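You operate a simulated robot arm through the tools that you are given. There is no shell and no other tool.

Carry out the task below with a simulated robot arm. There is one attempt and no reset: what you move stays moved.

## Task
Wind the ramp up till the violet jar slides, then level it.
Fine: start the jar at the ramp's open end; once the ramp is level, slide it back there. Set down upright: violet jar.

The check looks at the end state, three seconds after you hand in, the way a careful person would. Anything else that was tipped, shoved, dropped, spilled or broken makes it a failure.

## Robot
A 7-joint arm with a two-finger parallel gripper, fixed in place. Base frame: the origin is at the foot of the arm, x ahead of it, y to its left, z up. Units: mm, rad, N and s.
Its first joint turns from -2.897 to 2.897 rad. Payload 4.4 kg.
Tool frame: the origin (TCP) lies between the finger pads and is the grasp point; the fingertips stand 23 mm ahead of it; z points along the fingers, y is the line along which they close. The gripper opens to 94 mm. The fingers are 38 mm wide and 10 mm thick; the gripper's body (54 by 96 mm) begins 39 mm behind the TCP.
Orientation is told as [roll, pitch, yaw] about the base's x, y, z axes, in that order, counted from this pose: with the fingers straight down and closing along the base's y, the tool's x points along the base's -x, its y along +y and its z along -z.

## Interface
- The arm moves only by the tool apply_moves. Its argument "rows" is a list of rows, each an object (a shift or turn left out is 0, a gripper value left out holds the last) with "offset": the shift along the base's x, y, z in units of 20 mm (1.0 is 20 mm), a list of three; "delta_rot": the turn, a rotation vector about the base's x, y, z in units of 4 degrees (1.0 is 4 degrees), a list of three; "grip": the finger opening in mm, from 0 to 94. In form: [{"offset": [dx, dy, dz], "delta_rot": [ax, ay, az], "grip": grip}, ...]. A call has 1 to 20 rows; each row shifts and turns the commanded pose from where the row before left it. A call with a number of a shift or a turn outside -1 to 1 is refused whole. Each row takes 0.2 s and may step no farther than 50 mm and 0.15 rad from the row before; otherwise, or with a gripper value out of range, the whole call is refused. A pose out of reach is approached as far as the arm can. The call stops where the force on the tool passes 90 N (or 10 N more than at its start, if that is more) or the arm is blocked; 0.2 s more then pass. Each finger travels about 72 mm/s and halts on what it meets, pressing with about 44 N; the grip force reading is that of the motor and also rises with nothing between the fingers. The clock runs only during rows and for 0.2 s after the last one: add rows that do not move to give the fingers time. It gives the time, the measured TCP pose, the force on the tool (base axes), the opening and the grip force at its end, in the units of the frame above (readings bear some noise), with the torque about the TCP (base axes, N m) and any sound that the robot's microphone picked up, and new pictures: "views" is both (left out), scene, wrist or none.
- Cameras (640 x 400 px; columns grow to the right, rows downward): "scene" is fixed at [205.3, -654.6, 1553.8]; the picture's right is [0.95, -0.30, 0.00], its down [-0.13, -0.42, -0.90] and it looks along [0.27, 0.85, -0.44] (base axes); focal length 347 px, centre (320, 200). "wrist" rides on the gripper at [86, 16, -75] in the tool frame; the picture's right is [-0.18, 0.98, 0.00], its down [-0.58, -0.11, -0.81] and it looks along [-0.79, -0.15, 0.59] (tool axes); focal length 243 px, centre (320, 200). There is no depth. A picture from a camera that has moved, and an enlarged one, comes with that camera's place and axes in the base frame and with its lens. The place of the scene camera against the robot may be out by one fixed shift of up to 25 mm in any direction.
- zoom(camera, box): a new picture of the part [left, top, right, bottom] of that camera's present view, enlarged. The clock stands still meanwhile.
- sign_off(): hands the job in; it is judged then, once.

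Places have to be worked out from the pictures, the camera data and where the tool is seen. Open the gripper and draw the arm clear of the work before you hand the job in, unless the task says otherwise.

The tools are called by a JSON object that holds its "op" and its "data". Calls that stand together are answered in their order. apply_moves: Moves the arm, as the interface text tells. Its arguments: {"type":"object","properties":{"rows":{"type":"array"},"views":{"type":"string","enum":["both","scene","wrist","none"]}},"required":["rows"]} The other tools are called the same way: zoom (camera, box) takes an enlarged picture of a part of a camera's view; sign_off () hands the job in.

At the start:

```text
clock: 0.0
eef_pos: [497.4, 395.5, 1146.1]
tool_rot: [0.0, 0.002, 0.001]
force: [-0.2, 0.4, -0.3]
torque: [-0.02, 0.0, 0.02]
opening: 94.0
grip_force: 0.2
```

scene: 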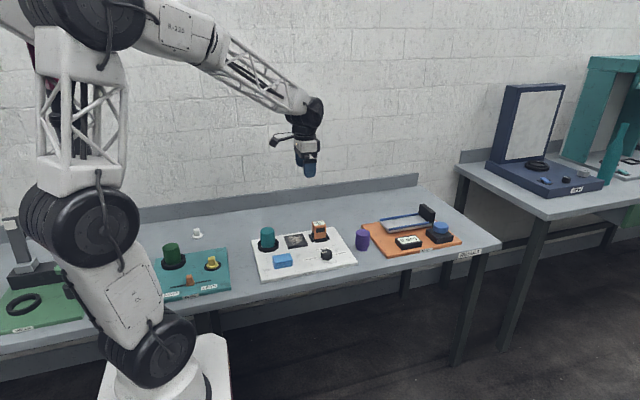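
wrist: 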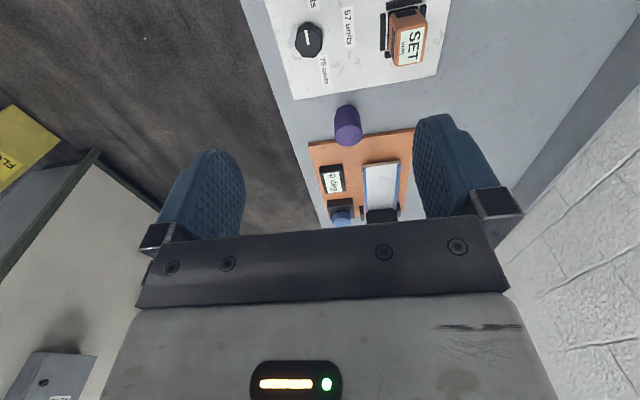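

The scene shows an orange panel with a ramp, a display and a blue knob, with the violet jar standing left of it. I'll zoom in on both views to locate the parts.

{"op": "zoom", "data": {"camera": "scene", "box": [340, 190, 480, 278]}}

{"op": "zoom", "data": {"camera": "wrist", "box": [280, 90, 440, 240]}}

{"op": "zoom", "data": {"camera": "scene", "box": [240, 200, 380, 288]}}

```text
4.55 times, centred on (410, 234) of scene
camera zoom: at [205.3, -654.6, 1553.8], right [0.95, -0.3, 0.0], down [-0.13, -0.42, -0.9], along [0.27, 0.85, -0.44], focal length 1578 px, centre (-89, 46)
```

zoom: 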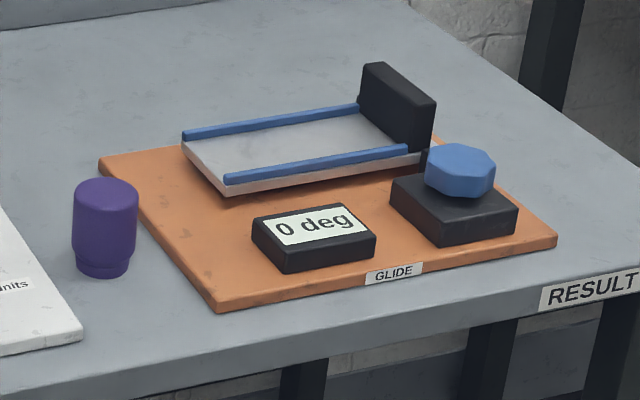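

```text
2.67 times, centred on (360, 165) of wrist
camera zoom: at [410.1, 413.5, 1220.3], right [0.18, 0.98, 0.0], down [0.58, -0.11, 0.81], along [0.79, -0.15, -0.59], focal length 647 px, centre (213, 293)
```

zoom: 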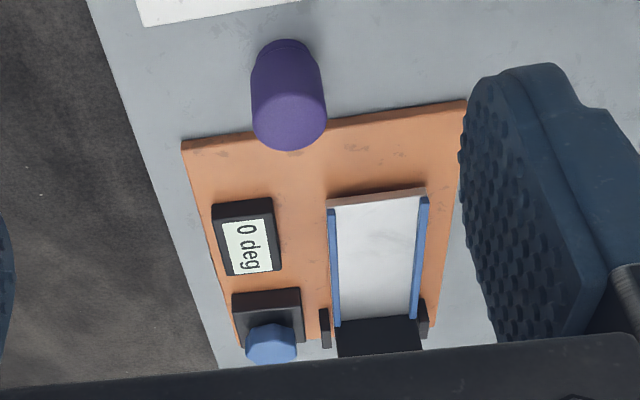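

```text
4.55 times, centred on (310, 244) of scene
camera zoom: at [205.3, -654.6, 1553.8], right [0.95, -0.3, 0.0], down [-0.13, -0.42, -0.9], along [0.27, 0.85, -0.44], focal length 1578 px, centre (366, 0)
```

zoom: 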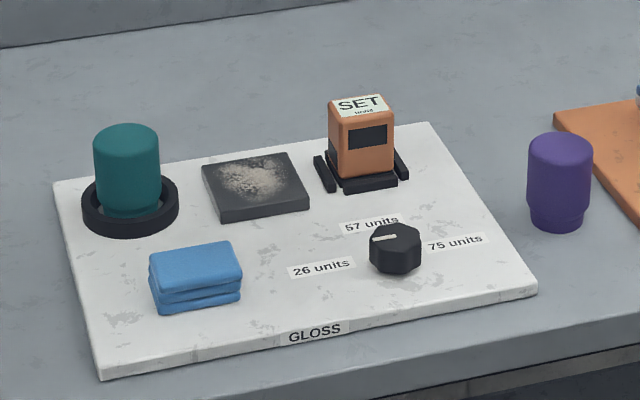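

The two views agree that the jar stands near (723, 413) on a table at z≈748, about 87 mm tall and 57 mm wide. The ramp spans x≈865–1085 and y≈455–548. I'll move lower and nearer for a better look with the wrist camera.

{"op": "apply_moves", "data": {"rows": [{"offset": [0, 0, -1]}, {"offset": [0, 0, -1]}, {"offset": [0.5, 0, -1]}, {"offset": [0.5, 0, -1]}, {"offset": [0.5, 0, -1]}, {"offset": [0.5, 0, -1]}, {"offset": [0.5, 0, -1]}]}}

```text
clock: 1.6
eef_pos: [548.0, 397.3, 1005.6]
tool_rot: [0.0, 0.0, 0.001]
force: [-0.3, -0.2, -0.3]
torque: [-0.03, 0.01, 0.01]
opening: 94.2
grip_force: 0.0
camera wrist: at [459.9, 415.0, 1079.6], right [0.18, 0.98, 0.0], down [0.58, -0.11, 0.81], along [0.79, -0.15, -0.59], focal length 243 px, centre (320, 200)
```

scene: 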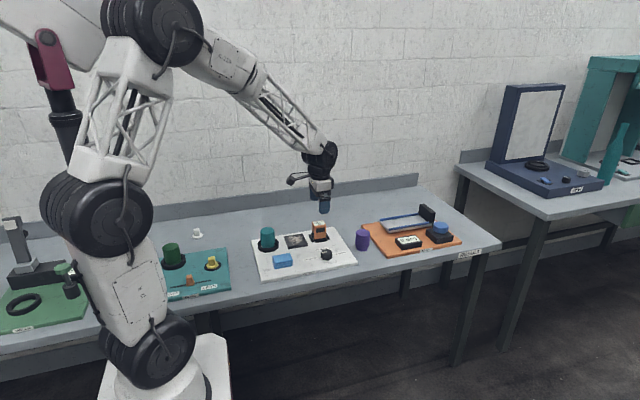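
wrist: 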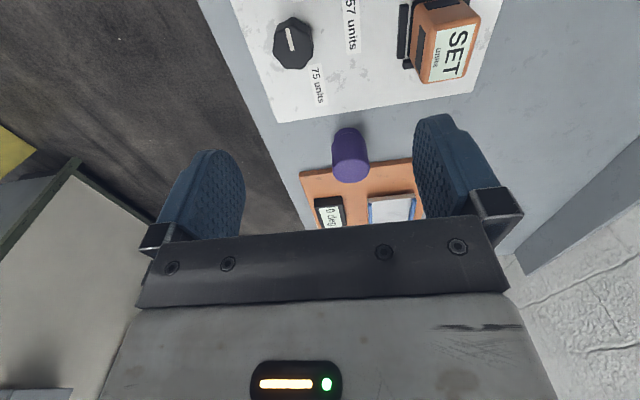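

Now I'll move ahead toward the jar, staying well above it, so the wrist camera sees it and the ramp from close by.

{"op": "apply_moves", "data": {"rows": [{"offset": [1, 0.1, 0]}, {"offset": [1, 0.1, 0]}, {"offset": [1, 0.1, 0]}, {"offset": [1, 0.1, 0]}, {"offset": [1, 0.1, 0]}, {"offset": [1, 0.1, -0.2]}, {"offset": [0.75, 0.2, -0.5]}, {"offset": [0, 0, -0.5]}, {}]}}

{"op": "zoom", "data": {"camera": "wrist", "box": [240, 0, 440, 130]}}

{"op": "zoom", "data": {"camera": "wrist", "box": [230, 110, 430, 240]}}

```text
clock: 3.6
eef_pos: [683.6, 410.3, 980.0]
tool_rot: [0.0, -0.002, 0.0]
force: [0.3, 0.4, -0.4]
torque: [0.03, 0.02, -0.02]
opening: 94.2
grip_force: 0.0
camera wrist: at [595.0, 428.0, 1054.7], right [0.18, 0.98, 0.0], down [0.58, -0.11, 0.81], along [0.79, -0.15, -0.59], focal length 243 px, centre (320, 200)
```

scene: 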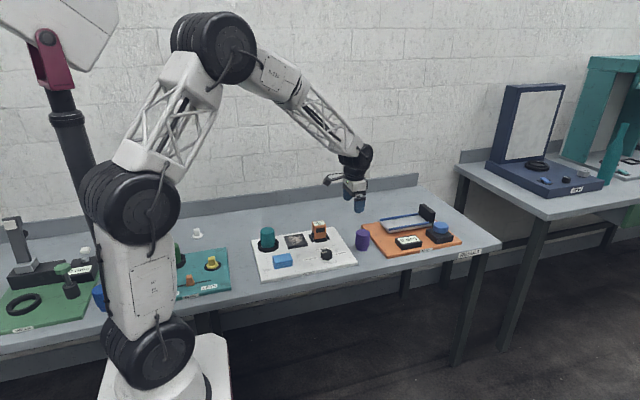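
wrist: 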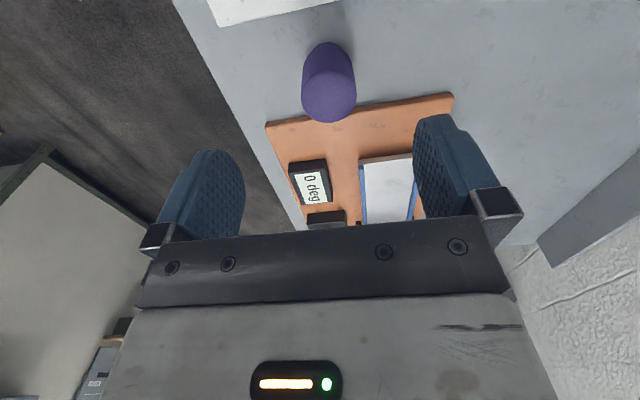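

```text
3.08 times, centred on (340, 65) of wrist
camera zoom: at [595.0, 428.0, 1054.7], right [0.18, 0.98, 0.0], down [0.58, -0.11, 0.81], along [0.79, -0.15, -0.59], focal length 746 px, centre (258, 615)
```

zoom: 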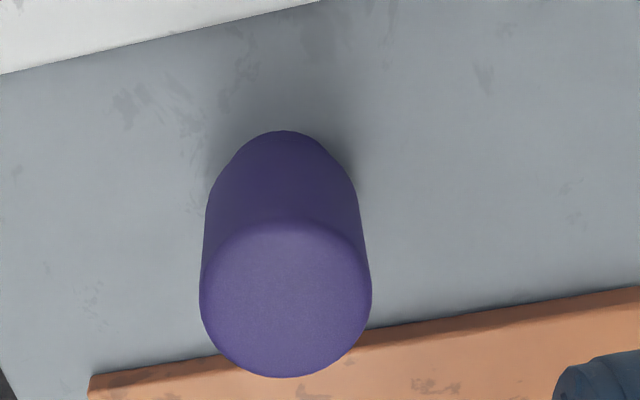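

```text
3.08 times, centred on (330, 175) of wrist
camera zoom: at [595.0, 428.0, 1054.7], right [0.18, 0.98, 0.0], down [0.58, -0.11, 0.81], along [0.79, -0.15, -0.59], focal length 746 px, centre (289, 277)
```

zoom: 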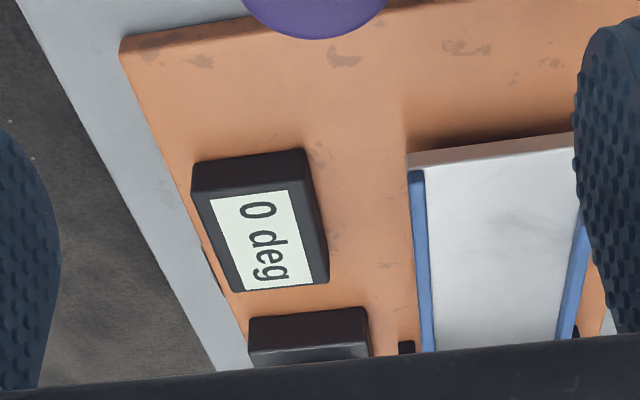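

I want to know whether the narrow end is the jar's foot or a neck, so I'll compare it with the other similar jars in the scene.

{"op": "zoom", "data": {"camera": "scene", "box": [250, 215, 290, 255]}}

{"op": "zoom", "data": {"camera": "scene", "box": [345, 220, 380, 256]}}

{"op": "zoom", "data": {"camera": "scene", "box": [160, 220, 240, 300]}}

{"op": "zoom", "data": {"camera": "scene", "box": [380, 195, 465, 260]}}

```text
10.00 times, centred on (270, 235) of scene
camera zoom: at [205.3, -654.6, 1553.8], right [0.95, -0.3, 0.0], down [-0.13, -0.42, -0.9], along [0.27, 0.85, -0.44], focal length 3472 px, centre (820, -150)
```

zoom: 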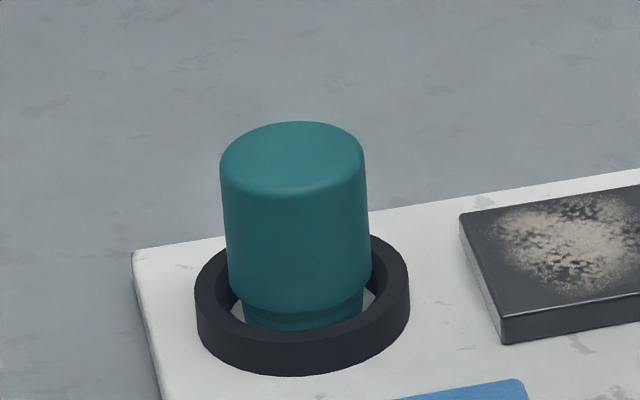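

```text
11.11 times, centred on (362, 238) of scene
camera zoom: at [205.3, -654.6, 1553.8], right [0.95, -0.3, 0.0], down [-0.13, -0.42, -0.9], along [0.27, 0.85, -0.44], focal length 3858 px, centre (-152, -222)
```

zoom: 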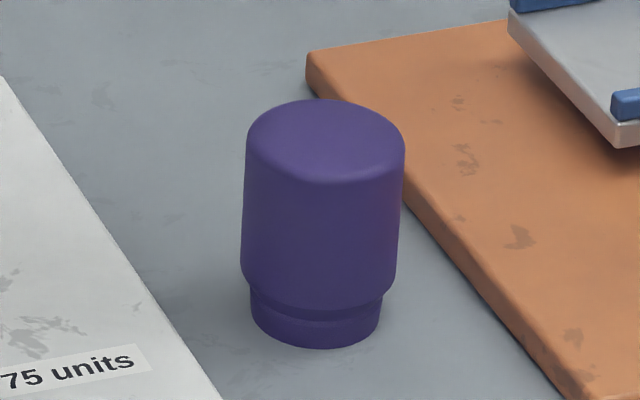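

```text
5.00 times, centred on (200, 260) of scene
camera zoom: at [205.3, -654.6, 1553.8], right [0.95, -0.3, 0.0], down [-0.13, -0.42, -0.9], along [0.27, 0.85, -0.44], focal length 1736 px, centre (920, -100)
```

zoom: 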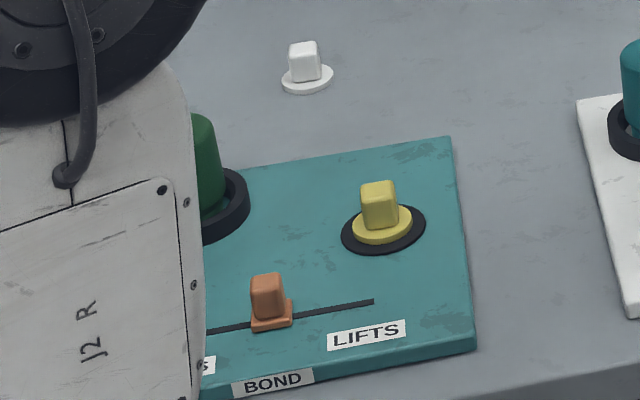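

```text
6.15 times, centred on (422, 228) of scene
camera zoom: at [205.3, -654.6, 1553.8], right [0.95, -0.3, 0.0], down [-0.13, -0.42, -0.9], along [0.27, 0.85, -0.44], focal length 2136 px, centre (-311, 31)
```

zoom: 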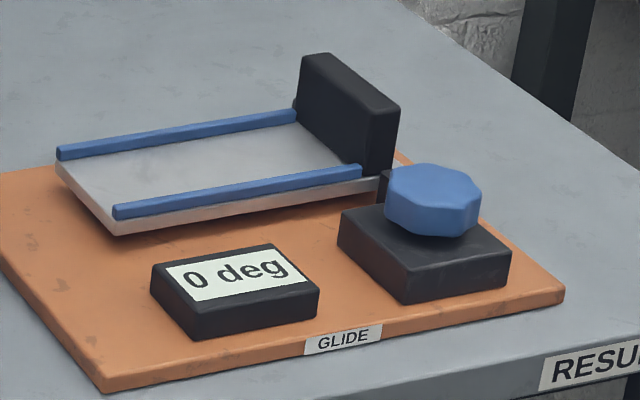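

The teal jar has the same narrow foot, so the violet jar is already upright. Since the ramp and knob are far out, I'll work with the tool tilted forward. I'll first yaw the tool a half turn in free air so the camera ends up above the fingers and clear of the table.

{"op": "apply_moves", "data": {"rows": [{"delta_rot": [0, 0, 1]}, {"delta_rot": [0, 0, 1]}, {"delta_rot": [0, 0, 1]}, {"delta_rot": [0, 0, 1]}, {"delta_rot": [0, 0, 1]}, {"delta_rot": [0, 0, 1]}, {"delta_rot": [0, 0, 1]}, {"delta_rot": [0, 0, 1]}, {"delta_rot": [0, 0, 1]}, {"delta_rot": [0, 0, 1]}, {"delta_rot": [0, 0, 1]}, {"delta_rot": [0, 0, 1]}, {"delta_rot": [0, 0, 1]}, {"delta_rot": [0, 0, 1]}, {"delta_rot": [0, 0, 1]}, {"delta_rot": [0, 0, 1]}, {"delta_rot": [0, 0, 1]}, {"delta_rot": [0, 0, 1]}, {"delta_rot": [0, 0, 1]}, {"delta_rot": [0, 0, 1]}]}}

```text
clock: 7.8
eef_pos: [682.4, 412.6, 981.8]
tool_rot: [0.001, 0.0, 1.397]
force: [0.5, 0.0, 0.9]
torque: [-0.02, 0.03, -0.01]
opening: 94.0
grip_force: 0.0
camera wrist: at [650.3, 331.5, 1055.7], right [-0.94, 0.35, 0.0], down [0.21, 0.55, 0.81], along [0.28, 0.75, -0.59], focal length 243 px, centre (320, 200)
```

scene: 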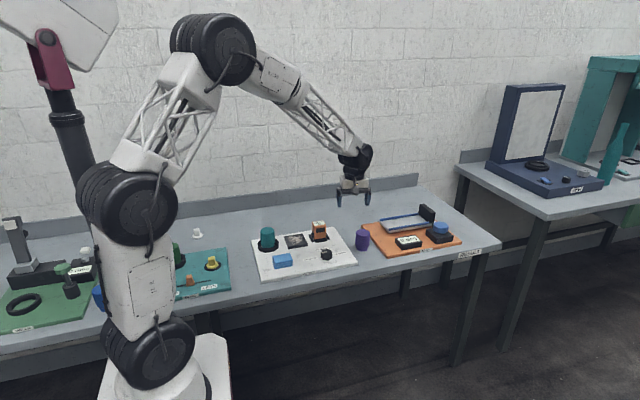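
wrist: 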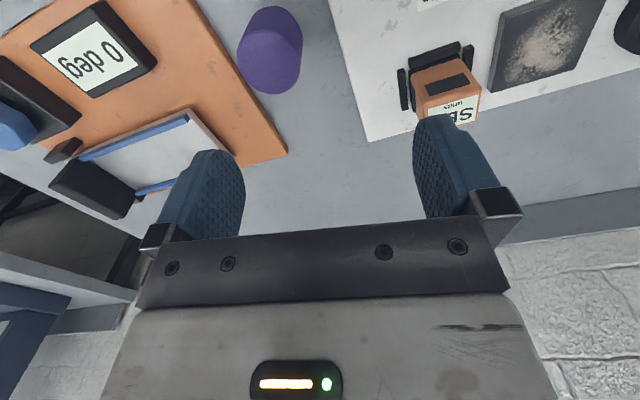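

The first 80° went smoothly, so I'll keep turning toward 180°.

{"op": "apply_moves", "data": {"rows": [{"delta_rot": [0, 0, 1]}, {"delta_rot": [0, 0, 1]}, {"delta_rot": [0, 0, 1]}, {"delta_rot": [0, 0, 1]}, {"delta_rot": [0, 0, 1]}, {"delta_rot": [0, 0, 1]}, {"delta_rot": [0, 0, 1]}, {"delta_rot": [0, 0, 1]}, {"delta_rot": [0, 0, 1]}, {"delta_rot": [0, 0, 1]}, {"delta_rot": [0, 0, 1]}, {"delta_rot": [0, 0, 1]}, {"delta_rot": [0, 0, 1]}, {"delta_rot": [0, 0, 1]}, {"delta_rot": [0, 0, 1]}, {"delta_rot": [0, 0, 1]}, {"delta_rot": [0, 0, 1]}, {"delta_rot": [0, 0, 1]}, {"delta_rot": [0, 0, 1]}, {"delta_rot": [0, 0, 1]}], "views": "wrist"}}

{"op": "apply_moves", "data": {"rows": [{"delta_rot": [0, 0, 1]}, {"delta_rot": [0, 0, 1]}, {"delta_rot": [0, 0, 1]}, {"delta_rot": [0, 0, 1]}, {"delta_rot": [0, 0, 1]}]}}

```text
clock: 12.0
eef_pos: [683.0, 412.6, 981.8]
tool_rot: [0.001, -0.001, 2.794]
force: [0.0, 0.0, -0.5]
torque: [0.01, -0.01, 0.03]
opening: 94.0
grip_force: 0.0
camera wrist: at [756.7, 368.9, 1056.8], right [-0.51, -0.86, 0.0], down [-0.51, 0.3, 0.81], along [-0.69, 0.41, -0.59], focal length 243 px, centre (320, 200)
```

wrist: 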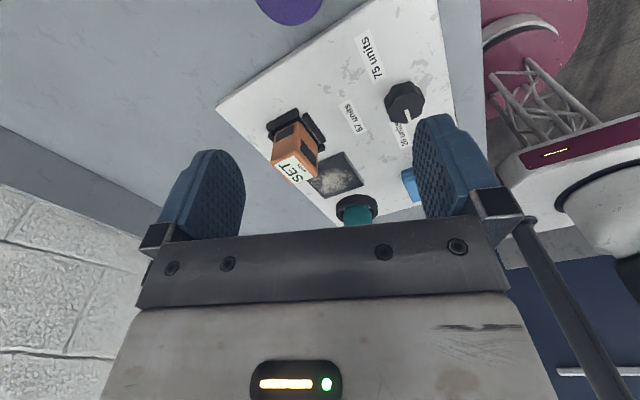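

```text
clock: 13.2
eef_pos: [682.2, 410.7, 981.3]
tool_rot: [0.0, 0.001, -3.14]
force: [0.9, -0.6, 0.3]
torque: [-0.01, -0.03, -0.01]
opening: 93.7
grip_force: 0.1
camera wrist: at [767.9, 396.4, 1056.0], right [-0.18, -0.98, 0.0], down [-0.58, 0.11, 0.81], along [-0.79, 0.15, -0.59], focal length 243 px, centre (320, 200)
```

scene: 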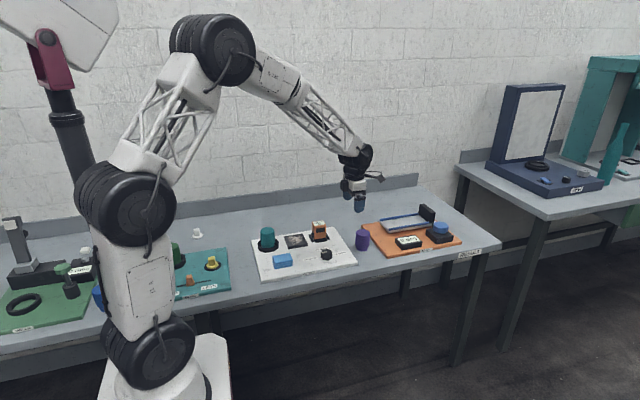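
wrist: 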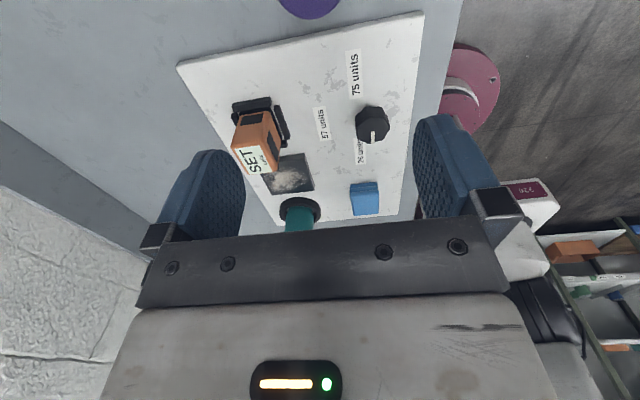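

The yaw worked. Now I'll tilt the fingers forward by 40° about the base y axis.

{"op": "apply_moves", "data": {"rows": [{"delta_rot": [0, -1, 0]}, {"delta_rot": [0, -1, 0]}, {"delta_rot": [0, -1, 0]}, {"delta_rot": [0, -1, 0]}, {"delta_rot": [0, -1, 0]}, {"delta_rot": [0, -1, 0]}, {"delta_rot": [0, -1, 0]}, {"delta_rot": [0, -1, 0]}, {"delta_rot": [0, -1, 0]}, {"delta_rot": [0, -1, 0]}, {}]}}

```text
clock: 15.6
eef_pos: [682.2, 412.4, 981.0]
tool_rot: [-0.001, 0.698, -3.143]
force: [-0.8, -0.8, 0.0]
torque: [-0.01, -0.03, -0.01]
opening: 94.1
grip_force: 0.2
camera wrist: at [700.1, 397.6, 1094.0], right [-0.14, -0.98, -0.12], down [-0.96, 0.11, 0.24], along [-0.23, 0.15, -0.96], focal length 243 px, centre (320, 200)
```

scene: 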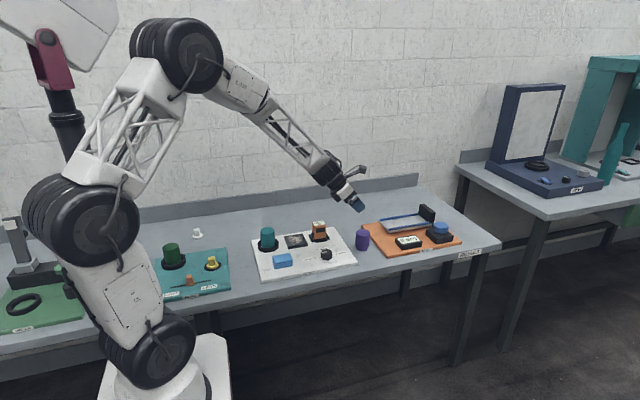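
wrist: 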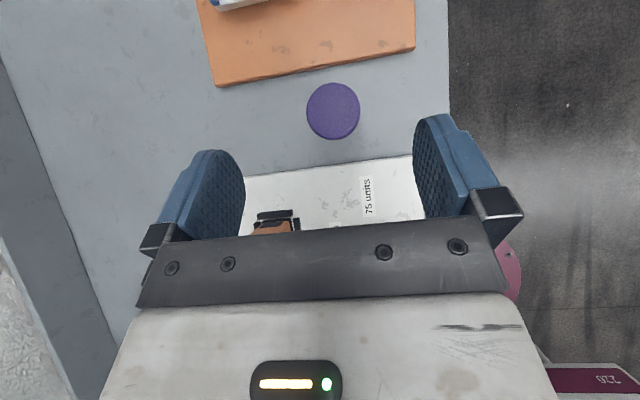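

The camera now looks nearly straight down and puts the jar top at about (728, 412). Before gripping anything, I'll hover over the ramp to measure it and check reach.

{"op": "apply_moves", "data": {"rows": [{"offset": [1, 0.2, 0]}, {"offset": [1, 0.2, 0]}, {"offset": [1, 0.2, 0]}, {"offset": [1, 0.2, 0]}, {"offset": [1, 0.2, 0]}, {"offset": [1, 0.2, 0]}, {"offset": [1, 0.2, 0]}, {"offset": [1, 0.2, 0]}, {"offset": [1, 0.2, 0]}, {"offset": [1, 0.2, 0]}, {}]}}

{"op": "zoom", "data": {"camera": "wrist", "box": [160, 0, 480, 200]}}

```text
clock: 18.0
eef_pos: [884.3, 452.6, 981.2]
tool_rot: [0.0, 0.699, 3.142]
force: [0.4, 0.5, 0.4]
torque: [0.01, -0.02, -0.01]
opening: 93.7
grip_force: 0.1
camera wrist: at [901.5, 438.3, 1094.1], right [-0.14, -0.98, -0.12], down [-0.96, 0.11, 0.24], along [-0.23, 0.15, -0.96], focal length 243 px, centre (320, 200)
```

scene: 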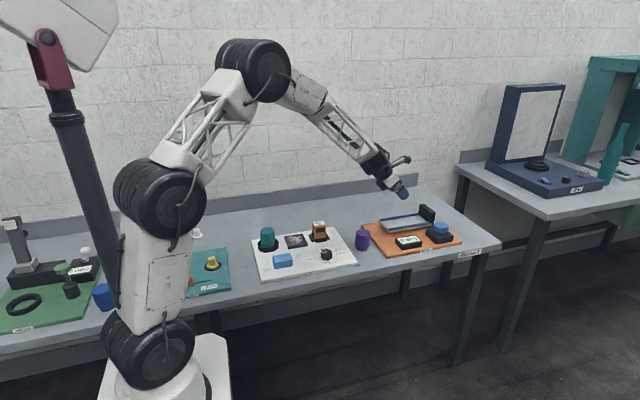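
wrist: 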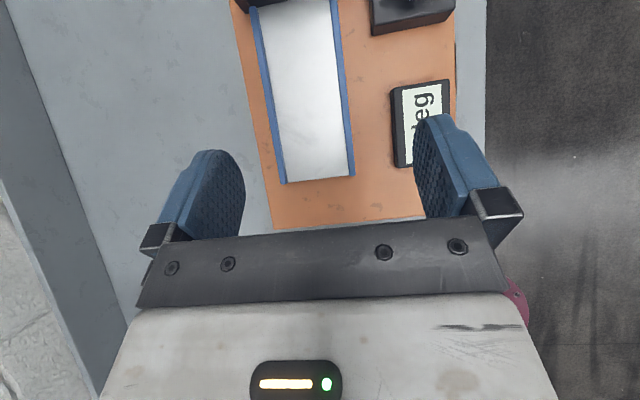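

```text
2.00 times, centred on (320, 100) of wrist
camera zoom: at [901.5, 438.3, 1094.1], right [-0.14, -0.98, -0.12], down [-0.96, 0.11, 0.24], along [-0.23, 0.15, -0.96], focal length 485 px, centre (320, 400)
```

zoom: 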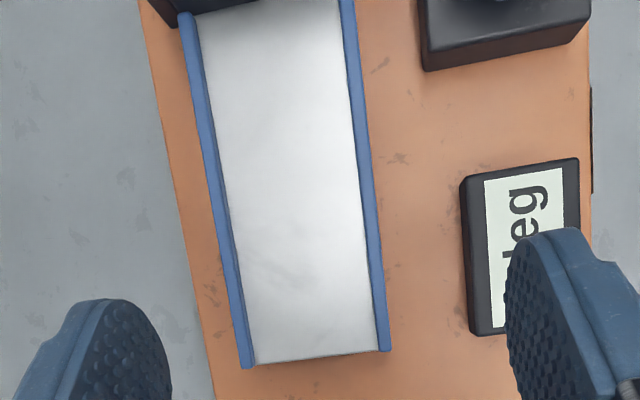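

The ramp's open edge is at x≈855, its channel is centred on y≈485 and about 82 mm wide inside the rails. I'll go further out to see the knob and the stop and test reach.

{"op": "apply_moves", "data": {"rows": [{"offset": [1, -0.3, 0]}, {"offset": [1, -0.3, 0]}, {"offset": [1, -0.3, 0]}, {"offset": [1, -0.3, 0]}, {"offset": [1, -0.3, 0]}, {"offset": [1, -0.3, 0]}, {}]}}

{"op": "zoom", "data": {"camera": "wrist", "box": [160, 0, 480, 200]}}

```text
clock: 19.6
eef_pos: [1002.9, 415.7, 980.1]
tool_rot: [0.001, 0.7, -3.142]
force: [-0.5, -0.5, 0.1]
torque: [0.02, -0.01, 0.03]
opening: 94.0
grip_force: 0.1
camera wrist: at [1019.7, 400.4, 1092.8], right [-0.14, -0.98, -0.12], down [-0.96, 0.11, 0.24], along [-0.23, 0.15, -0.96], focal length 243 px, centre (320, 200)
```

scene: 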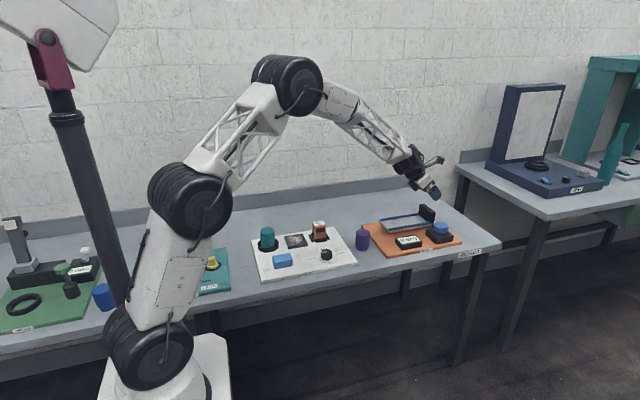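
wrist: 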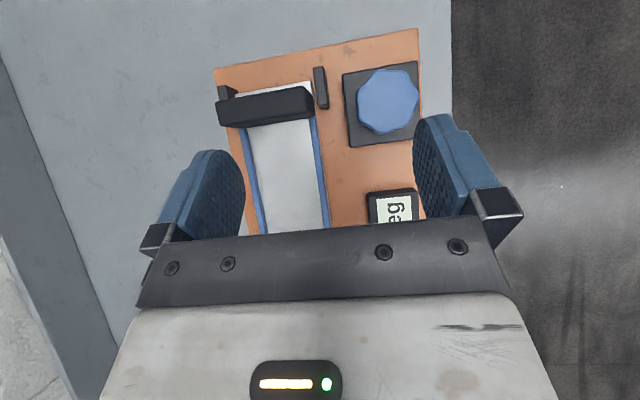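

```text
2.00 times, centred on (320, 100) of wrist
camera zoom: at [1019.7, 400.4, 1092.8], right [-0.14, -0.98, -0.12], down [-0.96, 0.11, 0.24], along [-0.23, 0.15, -0.96], focal length 485 px, centre (320, 400)
```

zoom: 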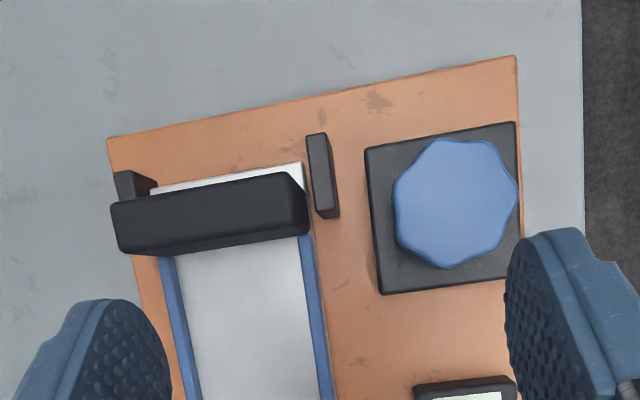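

At 40° tilt the arm still reaches here. I place the knob top at about (1049, 359, 825) with a diameter near 62 mm, and the stop's face at x≈1050. I'll return above the jar to grasp it.

{"op": "apply_moves", "data": {"rows": [{"offset": [-1, 0, 0]}, {"offset": [-1, 0, 0]}, {"offset": [-1, 0, 0]}, {"offset": [-1, 0, 0]}, {"offset": [-1, 0, 0]}, {"offset": [-1, 0, 0]}, {"offset": [-1, 0, 0]}, {"offset": [-1, 0, 0]}, {"offset": [-1, 0, 0]}, {"offset": [-1, 0, 0]}, {"offset": [-1, 0, 0]}, {"offset": [-1, 0, 0]}, {"offset": [-1, 0, -0.5]}, {"offset": [-0.8, -0.2, -1]}, {"offset": [0, 0, -1]}, {}]}}

{"op": "zoom", "data": {"camera": "wrist", "box": [160, 80, 480, 280]}}

```text
clock: 23.0
eef_pos: [726.4, 411.8, 931.7]
tool_rot: [-0.001, 0.698, -3.141]
force: [-0.3, 0.3, -0.2]
torque: [0.0, 0.0, 0.02]
opening: 94.0
grip_force: 0.0
camera wrist: at [742.7, 397.0, 1044.2], right [-0.14, -0.98, -0.12], down [-0.96, 0.11, 0.24], along [-0.23, 0.15, -0.96], focal length 243 px, centre (320, 200)
```

scene: 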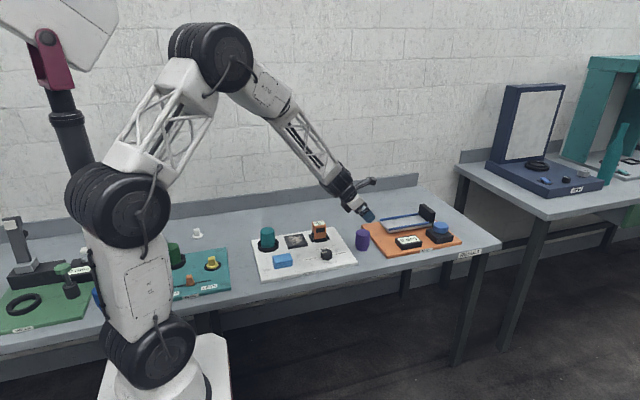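
wrist: 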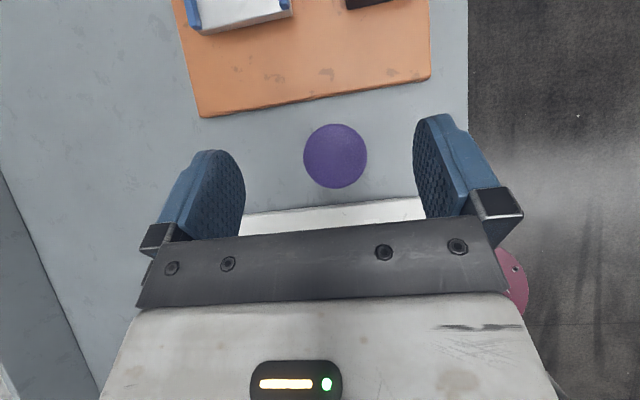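

```text
2.00 times, centred on (320, 180) of wrist
camera zoom: at [742.7, 397.0, 1044.2], right [-0.14, -0.98, -0.12], down [-0.96, 0.11, 0.24], along [-0.23, 0.15, -0.96], focal length 485 px, centre (320, 240)
```

zoom: 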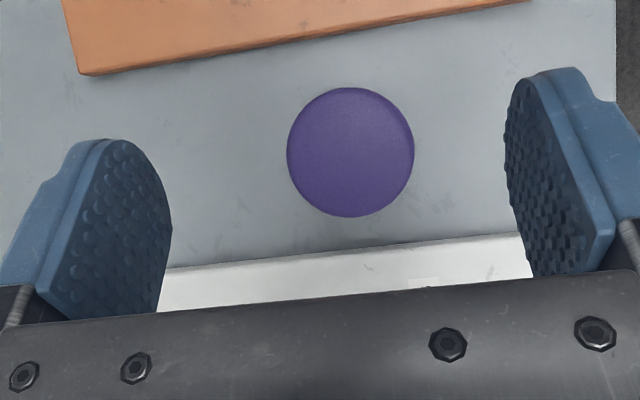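

The jar top is centred at about (729, 411) and is 54–57 mm across, with its rim near z≈830. I'll descend so the fingers straddle it.

{"op": "apply_moves", "data": {"rows": [{"offset": [0.14, 0, -1]}, {"offset": [0, 0, -1]}, {"offset": [0, 0, -1]}, {"offset": [0, 0, -1]}, {"offset": [0, 0, -1]}, {"offset": [0, 0, -0.8]}, {}]}}

{"op": "zoom", "data": {"camera": "scene", "box": [320, 190, 420, 260]}}

```text
clock: 24.6
eef_pos: [730.4, 412.1, 815.0]
tool_rot: [0.0, 0.699, 3.143]
force: [-1.2, 0.5, 0.2]
torque: [-0.04, 0.03, 0.01]
opening: 93.7
grip_force: 0.0
camera wrist: at [747.5, 397.1, 928.0], right [-0.14, -0.98, -0.12], down [-0.96, 0.11, 0.24], along [-0.23, 0.15, -0.96], focal length 243 px, centre (320, 200)
```

scene: 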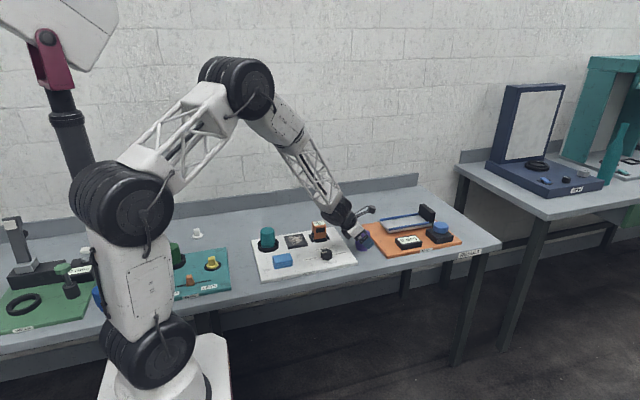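
wrist: 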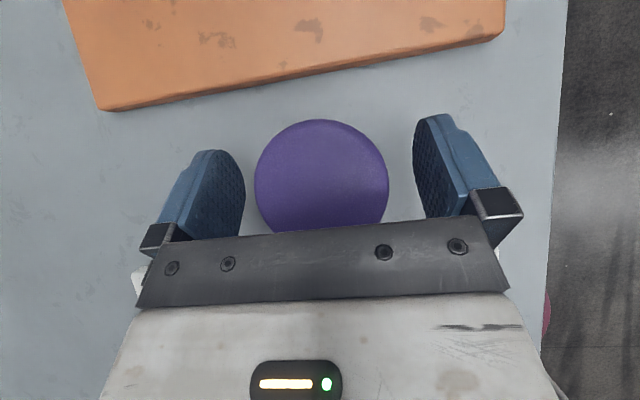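

```text
5.71 times, centred on (370, 225) of scene
camera zoom: at [205.3, -654.6, 1553.8], right [0.95, -0.3, 0.0], down [-0.13, -0.42, -0.9], along [0.27, 0.85, -0.44], focal length 1984 px, centre (34, 57)
```

zoom: 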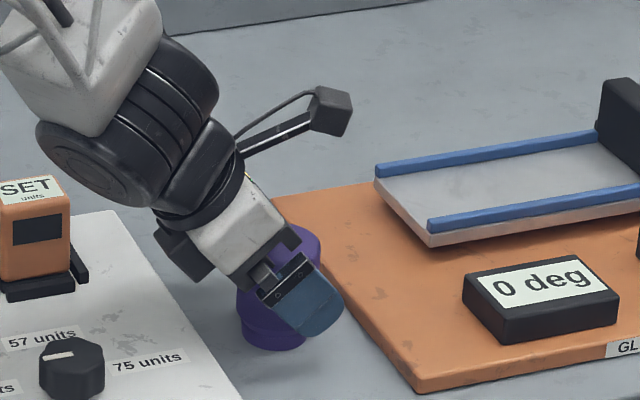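

The fingers straddle the jar with clear gaps on both sides. I'll close on it and then check the grip.

{"op": "apply_moves", "data": {"rows": [{"grip": 40}, {"grip": 40}, {"grip": 40}, {"grip": 40}], "views": "wrist"}}

```text
clock: 25.6
eef_pos: [730.3, 411.3, 816.0]
tool_rot: [-0.001, 0.7, 3.141]
force: [0.9, 0.4, -0.5]
torque: [0.07, -0.03, -0.02]
opening: 54.3
grip_force: 44.2
camera wrist: at [747.5, 397.2, 928.1], right [-0.14, -0.98, -0.12], down [-0.96, 0.11, 0.24], along [-0.23, 0.15, -0.96], focal length 243 px, centre (320, 200)
```

wrist: 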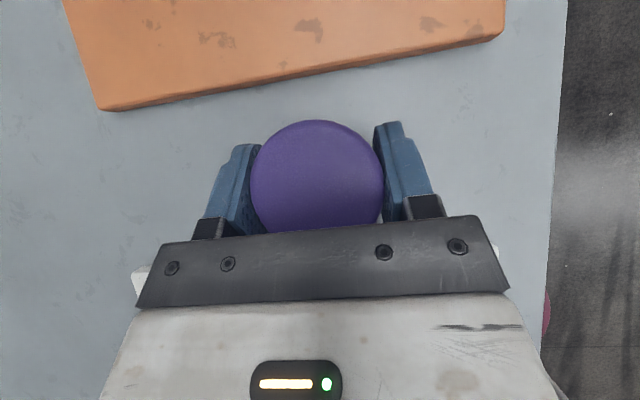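

The jar is held (opening 54 mm, grip 44 N). I'll lift it straight up 100 mm and carry it over the ramp's open end.

{"op": "apply_moves", "data": {"rows": [{"offset": [0, 0, 0.5]}, {"offset": [0, 0, 1]}, {"offset": [0, 0, 1]}, {"offset": [0, 0, 1]}, {"offset": [0, 0, 1]}, {"offset": [0, 0, 0.5]}, {"offset": [1, 0.5, 0]}, {"offset": [1, 0.5, 0]}, {"offset": [1, 0.5, 0]}, {"offset": [1, 0.5, 0]}, {"offset": [1, 0.5, 0]}, {"offset": [1, 0.5, 0]}, {"offset": [1, 0.5, 0]}, {"offset": [1, 0.2, 0]}, {}]}}

{"op": "zoom", "data": {"camera": "scene", "box": [350, 180, 470, 260]}}

```text
clock: 28.8
eef_pos: [892.2, 486.6, 916.6]
tool_rot: [0.0, 0.7, -3.141]
force: [0.1, 0.4, -2.2]
torque: [0.02, -0.04, -0.03]
opening: 54.3
grip_force: 44.3
camera wrist: at [908.3, 471.4, 1029.4], right [-0.14, -0.98, -0.12], down [-0.96, 0.11, 0.24], along [-0.23, 0.15, -0.96], focal length 243 px, centre (320, 200)
```

scene: 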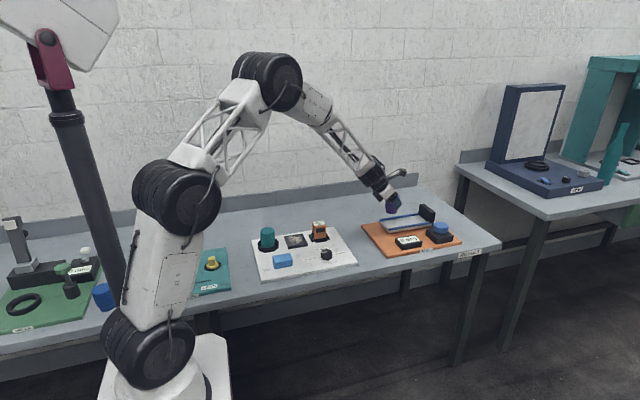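
wrist: 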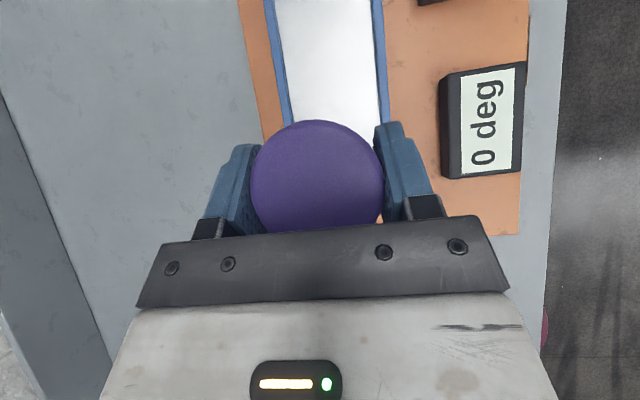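

```text
5.00 times, centred on (410, 220) of scene
camera zoom: at [205.3, -654.6, 1553.8], right [0.95, -0.3, 0.0], down [-0.13, -0.42, -0.9], along [0.27, 0.85, -0.44], focal length 1736 px, centre (-130, 100)
```

zoom: 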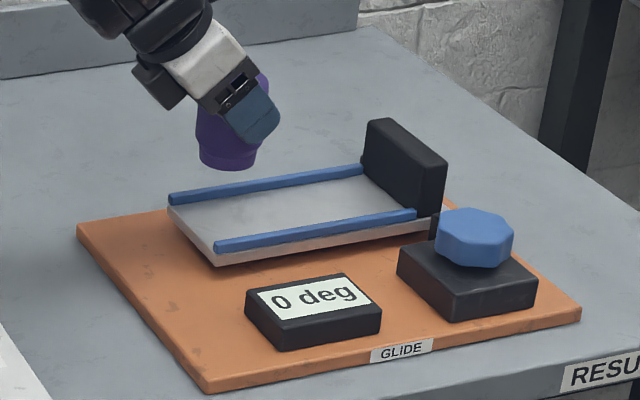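

The jar hangs over the open end and nearly on the ramp's centreline (y≈484 against tool y≈486.6). I'll shift 2 mm and lower most of the way, then feel for contact.

{"op": "apply_moves", "data": {"rows": [{"offset": [0, -0.1, -0.8]}, {"offset": [0, 0, -0.9]}, {"offset": [0, 0, -0.7]}, {"offset": [0, 0, -0.2]}, {}]}}

{"op": "zoom", "data": {"camera": "scene", "box": [370, 190, 440, 250]}}

```text
clock: 30.0
eef_pos: [887.9, 484.7, 862.7]
tool_rot: [0.002, 0.697, -3.142]
force: [-0.3, 0.2, -1.7]
torque: [0.0, 0.04, -0.01]
opening: 54.3
grip_force: 44.1
camera wrist: at [906.1, 469.7, 975.6], right [-0.14, -0.98, -0.12], down [-0.96, 0.11, 0.24], along [-0.23, 0.15, -0.96], focal length 243 px, centre (320, 200)
```

scene: 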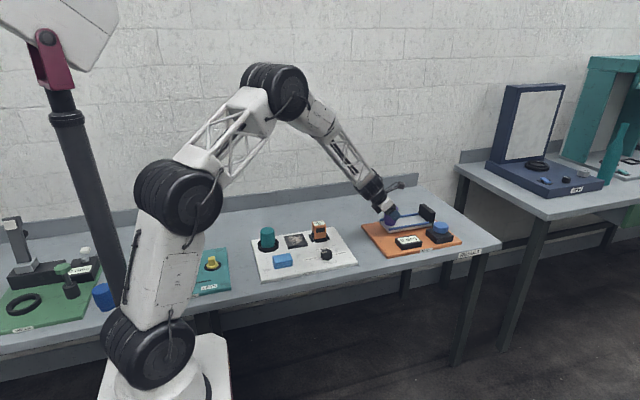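
wrist: 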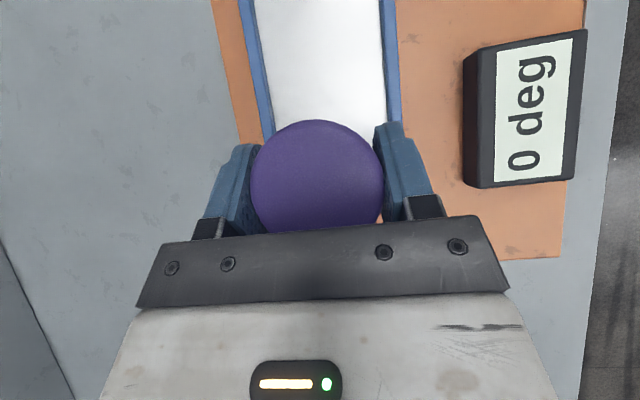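

```text
6.67 times, centred on (405, 220) of scene
camera zoom: at [205.3, -654.6, 1553.8], right [0.95, -0.3, 0.0], down [-0.13, -0.42, -0.9], along [0.27, 0.85, -0.44], focal length 2314 px, centre (-247, 67)
```

zoom: 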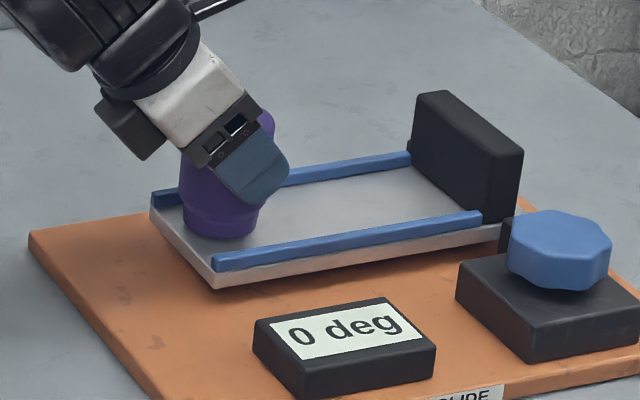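

The foot is within about a centimetre of the ramp with its sides clear of the rails. I'll lower in small steps while watching the force.

{"op": "apply_moves", "data": {"rows": [{"offset": [0, 0, -0.15]}, {"offset": [0, 0, -0.15]}], "views": "none"}}

{"op": "apply_moves", "data": {"rows": [{"offset": [0, 0, -0.1]}, {}], "views": "none"}}

{"op": "apply_moves", "data": {"rows": [{"offset": [0, 0, -0.1]}, {}], "views": "scene"}}

{"op": "zoom", "data": {"camera": "scene", "box": [370, 190, 440, 250]}}

```text
clock: 30.6
eef_pos: [889.9, 484.7, 857.8]
tool_rot: [-0.003, 0.701, 3.143]
force: [-1.6, -0.8, 2.4]
torque: [-0.08, 0.12, 0.01]
opening: 54.3
grip_force: 44.3
```

```text
clock: 31.2
eef_pos: [890.6, 484.1, 857.3]
tool_rot: [-0.002, 0.7, 3.143]
force: [-4.1, 3.7, 20.3]
torque: [0.13, 0.3, 0.02]
opening: 54.5
grip_force: 44.3
```

```text
clock: 31.8
eef_pos: [889.4, 482.2, 856.0]
tool_rot: [-0.001, 0.7, 3.139]
force: [-6.0, 3.5, 38.8]
torque: [0.14, 0.35, 0.09]
opening: 54.6
grip_force: 44.2
```

scene: 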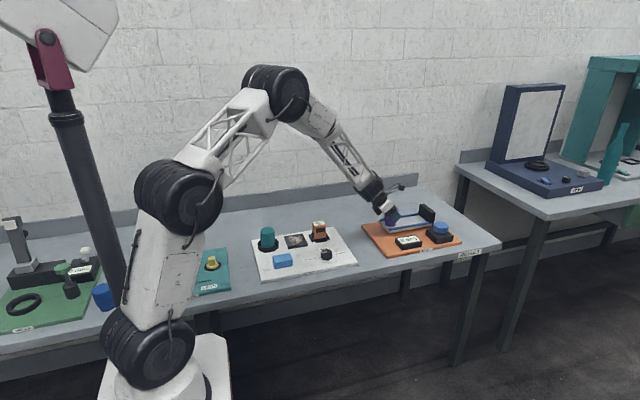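

```text
6.67 times, centred on (405, 220) of scene
camera zoom: at [205.3, -654.6, 1553.8], right [0.95, -0.3, 0.0], down [-0.13, -0.42, -0.9], along [0.27, 0.85, -0.44], focal length 2314 px, centre (-247, 67)
```

zoom: 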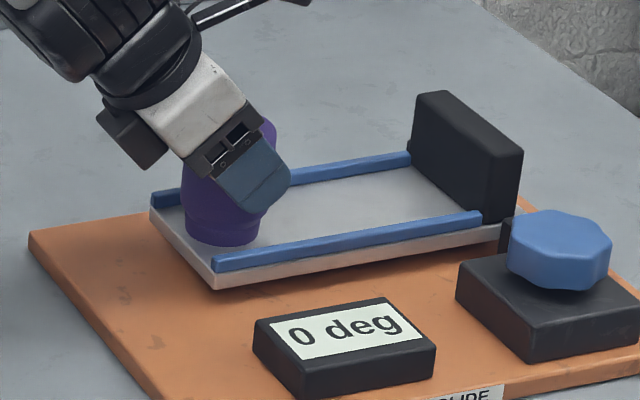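

Contact came at tool z≈857.5, and it now presses at about 39 N. I'll ease up to nearly zero force before releasing.

{"op": "apply_moves", "data": {"rows": [{"offset": [0, 0, 0.18]}, {}], "views": "none"}}

```text
clock: 32.4
eef_pos: [890.2, 481.9, 858.1]
tool_rot: [0.002, 0.697, 3.142]
force: [5.0, 2.1, 14.7]
torque: [0.27, -0.54, 0.01]
opening: 54.4
grip_force: 43.9
```

{"op": "apply_moves", "data": {"rows": [{"offset": [0, 0, 0.05]}, {}], "views": "none"}}

```text
clock: 33.0
eef_pos: [888.2, 483.7, 855.9]
tool_rot: [0.001, 0.698, -3.141]
force: [0.5, -1.7, 1.9]
torque: [-0.07, -0.13, -0.04]
opening: 54.4
grip_force: 44.2
```

The force is now about 2 N, so the jar rests on the ramp. I'll open the fingers.

{"op": "apply_moves", "data": {"rows": [{"grip": 85}, {"grip": 85}, {"grip": 85}, {"grip": 85}]}}

{"op": "zoom", "data": {"camera": "scene", "box": [370, 190, 440, 250]}}

```text
clock: 34.0
eef_pos: [889.1, 482.7, 858.4]
tool_rot: [-0.001, 0.698, 3.141]
force: [0.1, 1.3, -0.4]
torque: [-0.03, 0.01, 0.0]
opening: 85.2
grip_force: 0.1
camera wrist: at [906.8, 468.6, 971.4], right [-0.14, -0.98, -0.12], down [-0.96, 0.11, 0.24], along [-0.23, 0.15, -0.96], focal length 243 px, centre (320, 200)
```

scene: 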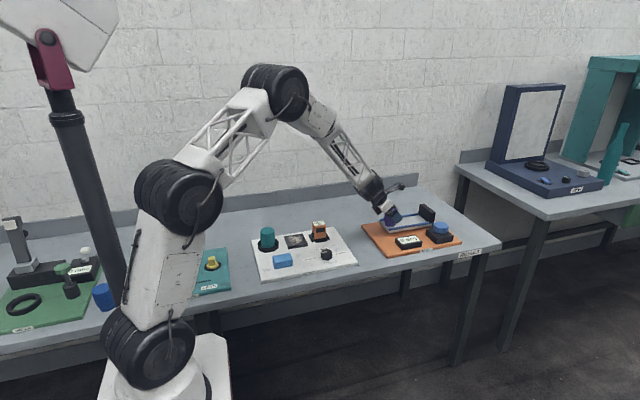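
wrist: 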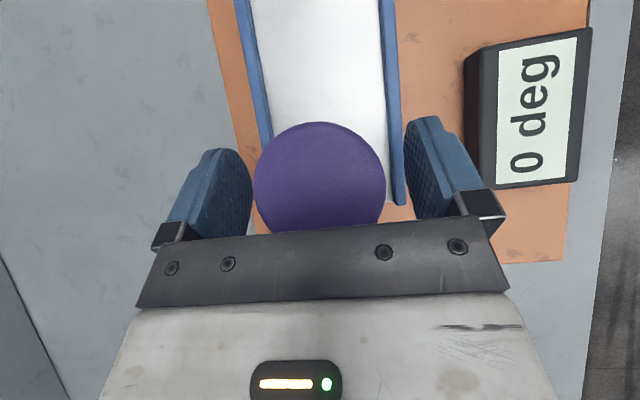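

```text
6.67 times, centred on (405, 220) of scene
camera zoom: at [205.3, -654.6, 1553.8], right [0.95, -0.3, 0.0], down [-0.13, -0.42, -0.9], along [0.27, 0.85, -0.44], focal length 2314 px, centre (-247, 67)
```

zoom: 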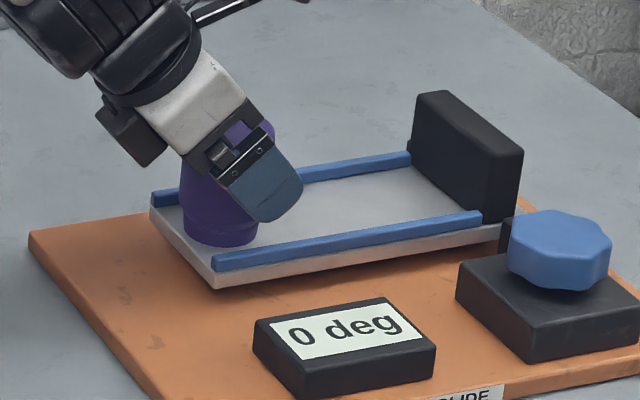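

The jar stands upright and untouched on the open end. I'll rise straight up and then move over toward the knob.

{"op": "apply_moves", "data": {"rows": [{"offset": [0, 0, 0.5]}, {"offset": [0, 0, 1]}, {"offset": [0, 0, 1]}, {"offset": [0, 0, 1]}, {"offset": [0, 0, 1]}, {"offset": [0, 0, 1]}, {"offset": [1, -0.7, 0]}, {"offset": [1, -0.7, 0]}, {"offset": [1, -0.8, 0]}, {"offset": [1, -0.8, 0]}, {"offset": [1, -0.8, 0]}, {"offset": [1, -0.8, 0]}, {"offset": [1, -0.8, 0]}, {"offset": [1, -0.8, 0]}, {}]}}

{"op": "zoom", "data": {"camera": "wrist", "box": [160, 60, 480, 260]}}

{"op": "zoom", "data": {"camera": "scene", "box": [370, 180, 470, 250]}}

```text
clock: 37.2
eef_pos: [1048.7, 358.5, 969.4]
tool_rot: [0.0, 0.699, 3.14]
force: [0.2, 0.3, -0.5]
torque: [0.02, -0.02, -0.01]
opening: 84.9
grip_force: 0.0
camera wrist: at [1067.2, 344.0, 1081.6], right [-0.14, -0.98, -0.12], down [-0.96, 0.11, 0.24], along [-0.23, 0.15, -0.96], focal length 243 px, centre (320, 200)
```

scene: 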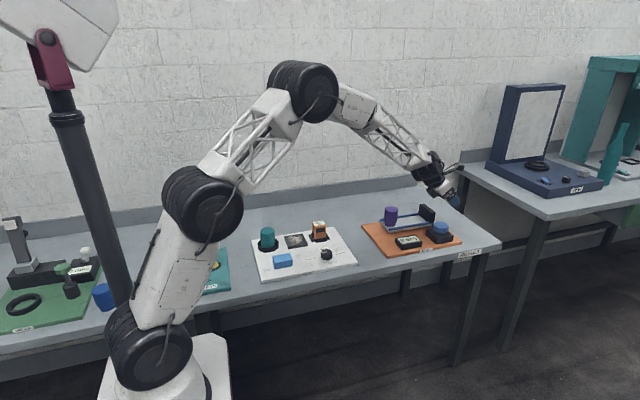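
wrist: 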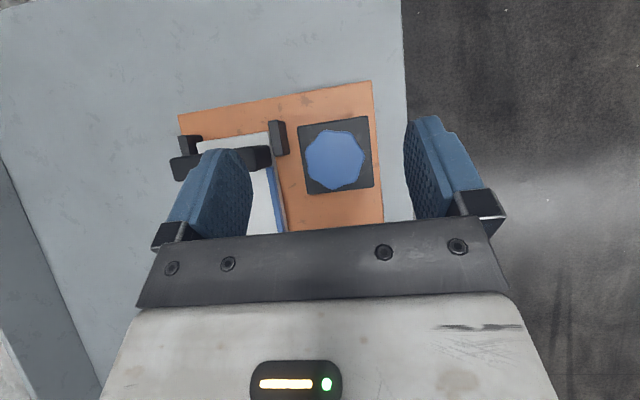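

```text
2.00 times, centred on (320, 160) of wrist
camera zoom: at [1067.2, 344.0, 1081.6], right [-0.14, -0.98, -0.12], down [-0.96, 0.11, 0.24], along [-0.23, 0.15, -0.96], focal length 485 px, centre (320, 280)
```

zoom: 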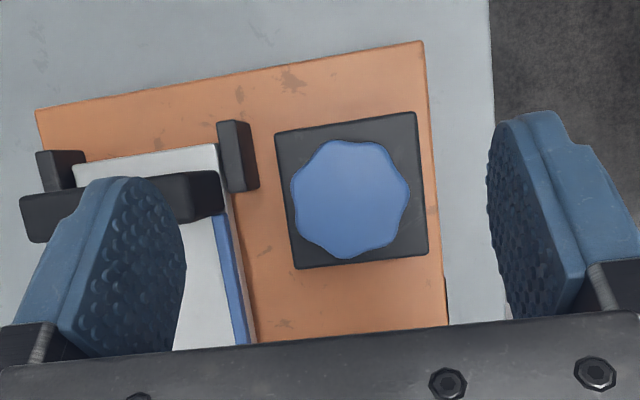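

```text
5.71 times, centred on (420, 215) of scene
camera zoom: at [205.3, -654.6, 1553.8], right [0.95, -0.3, 0.0], down [-0.13, -0.42, -0.9], along [0.27, 0.85, -0.44], focal length 1984 px, centre (-251, 114)
```

zoom: 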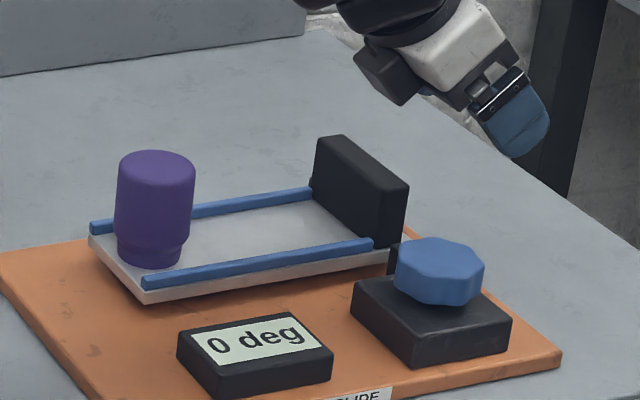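

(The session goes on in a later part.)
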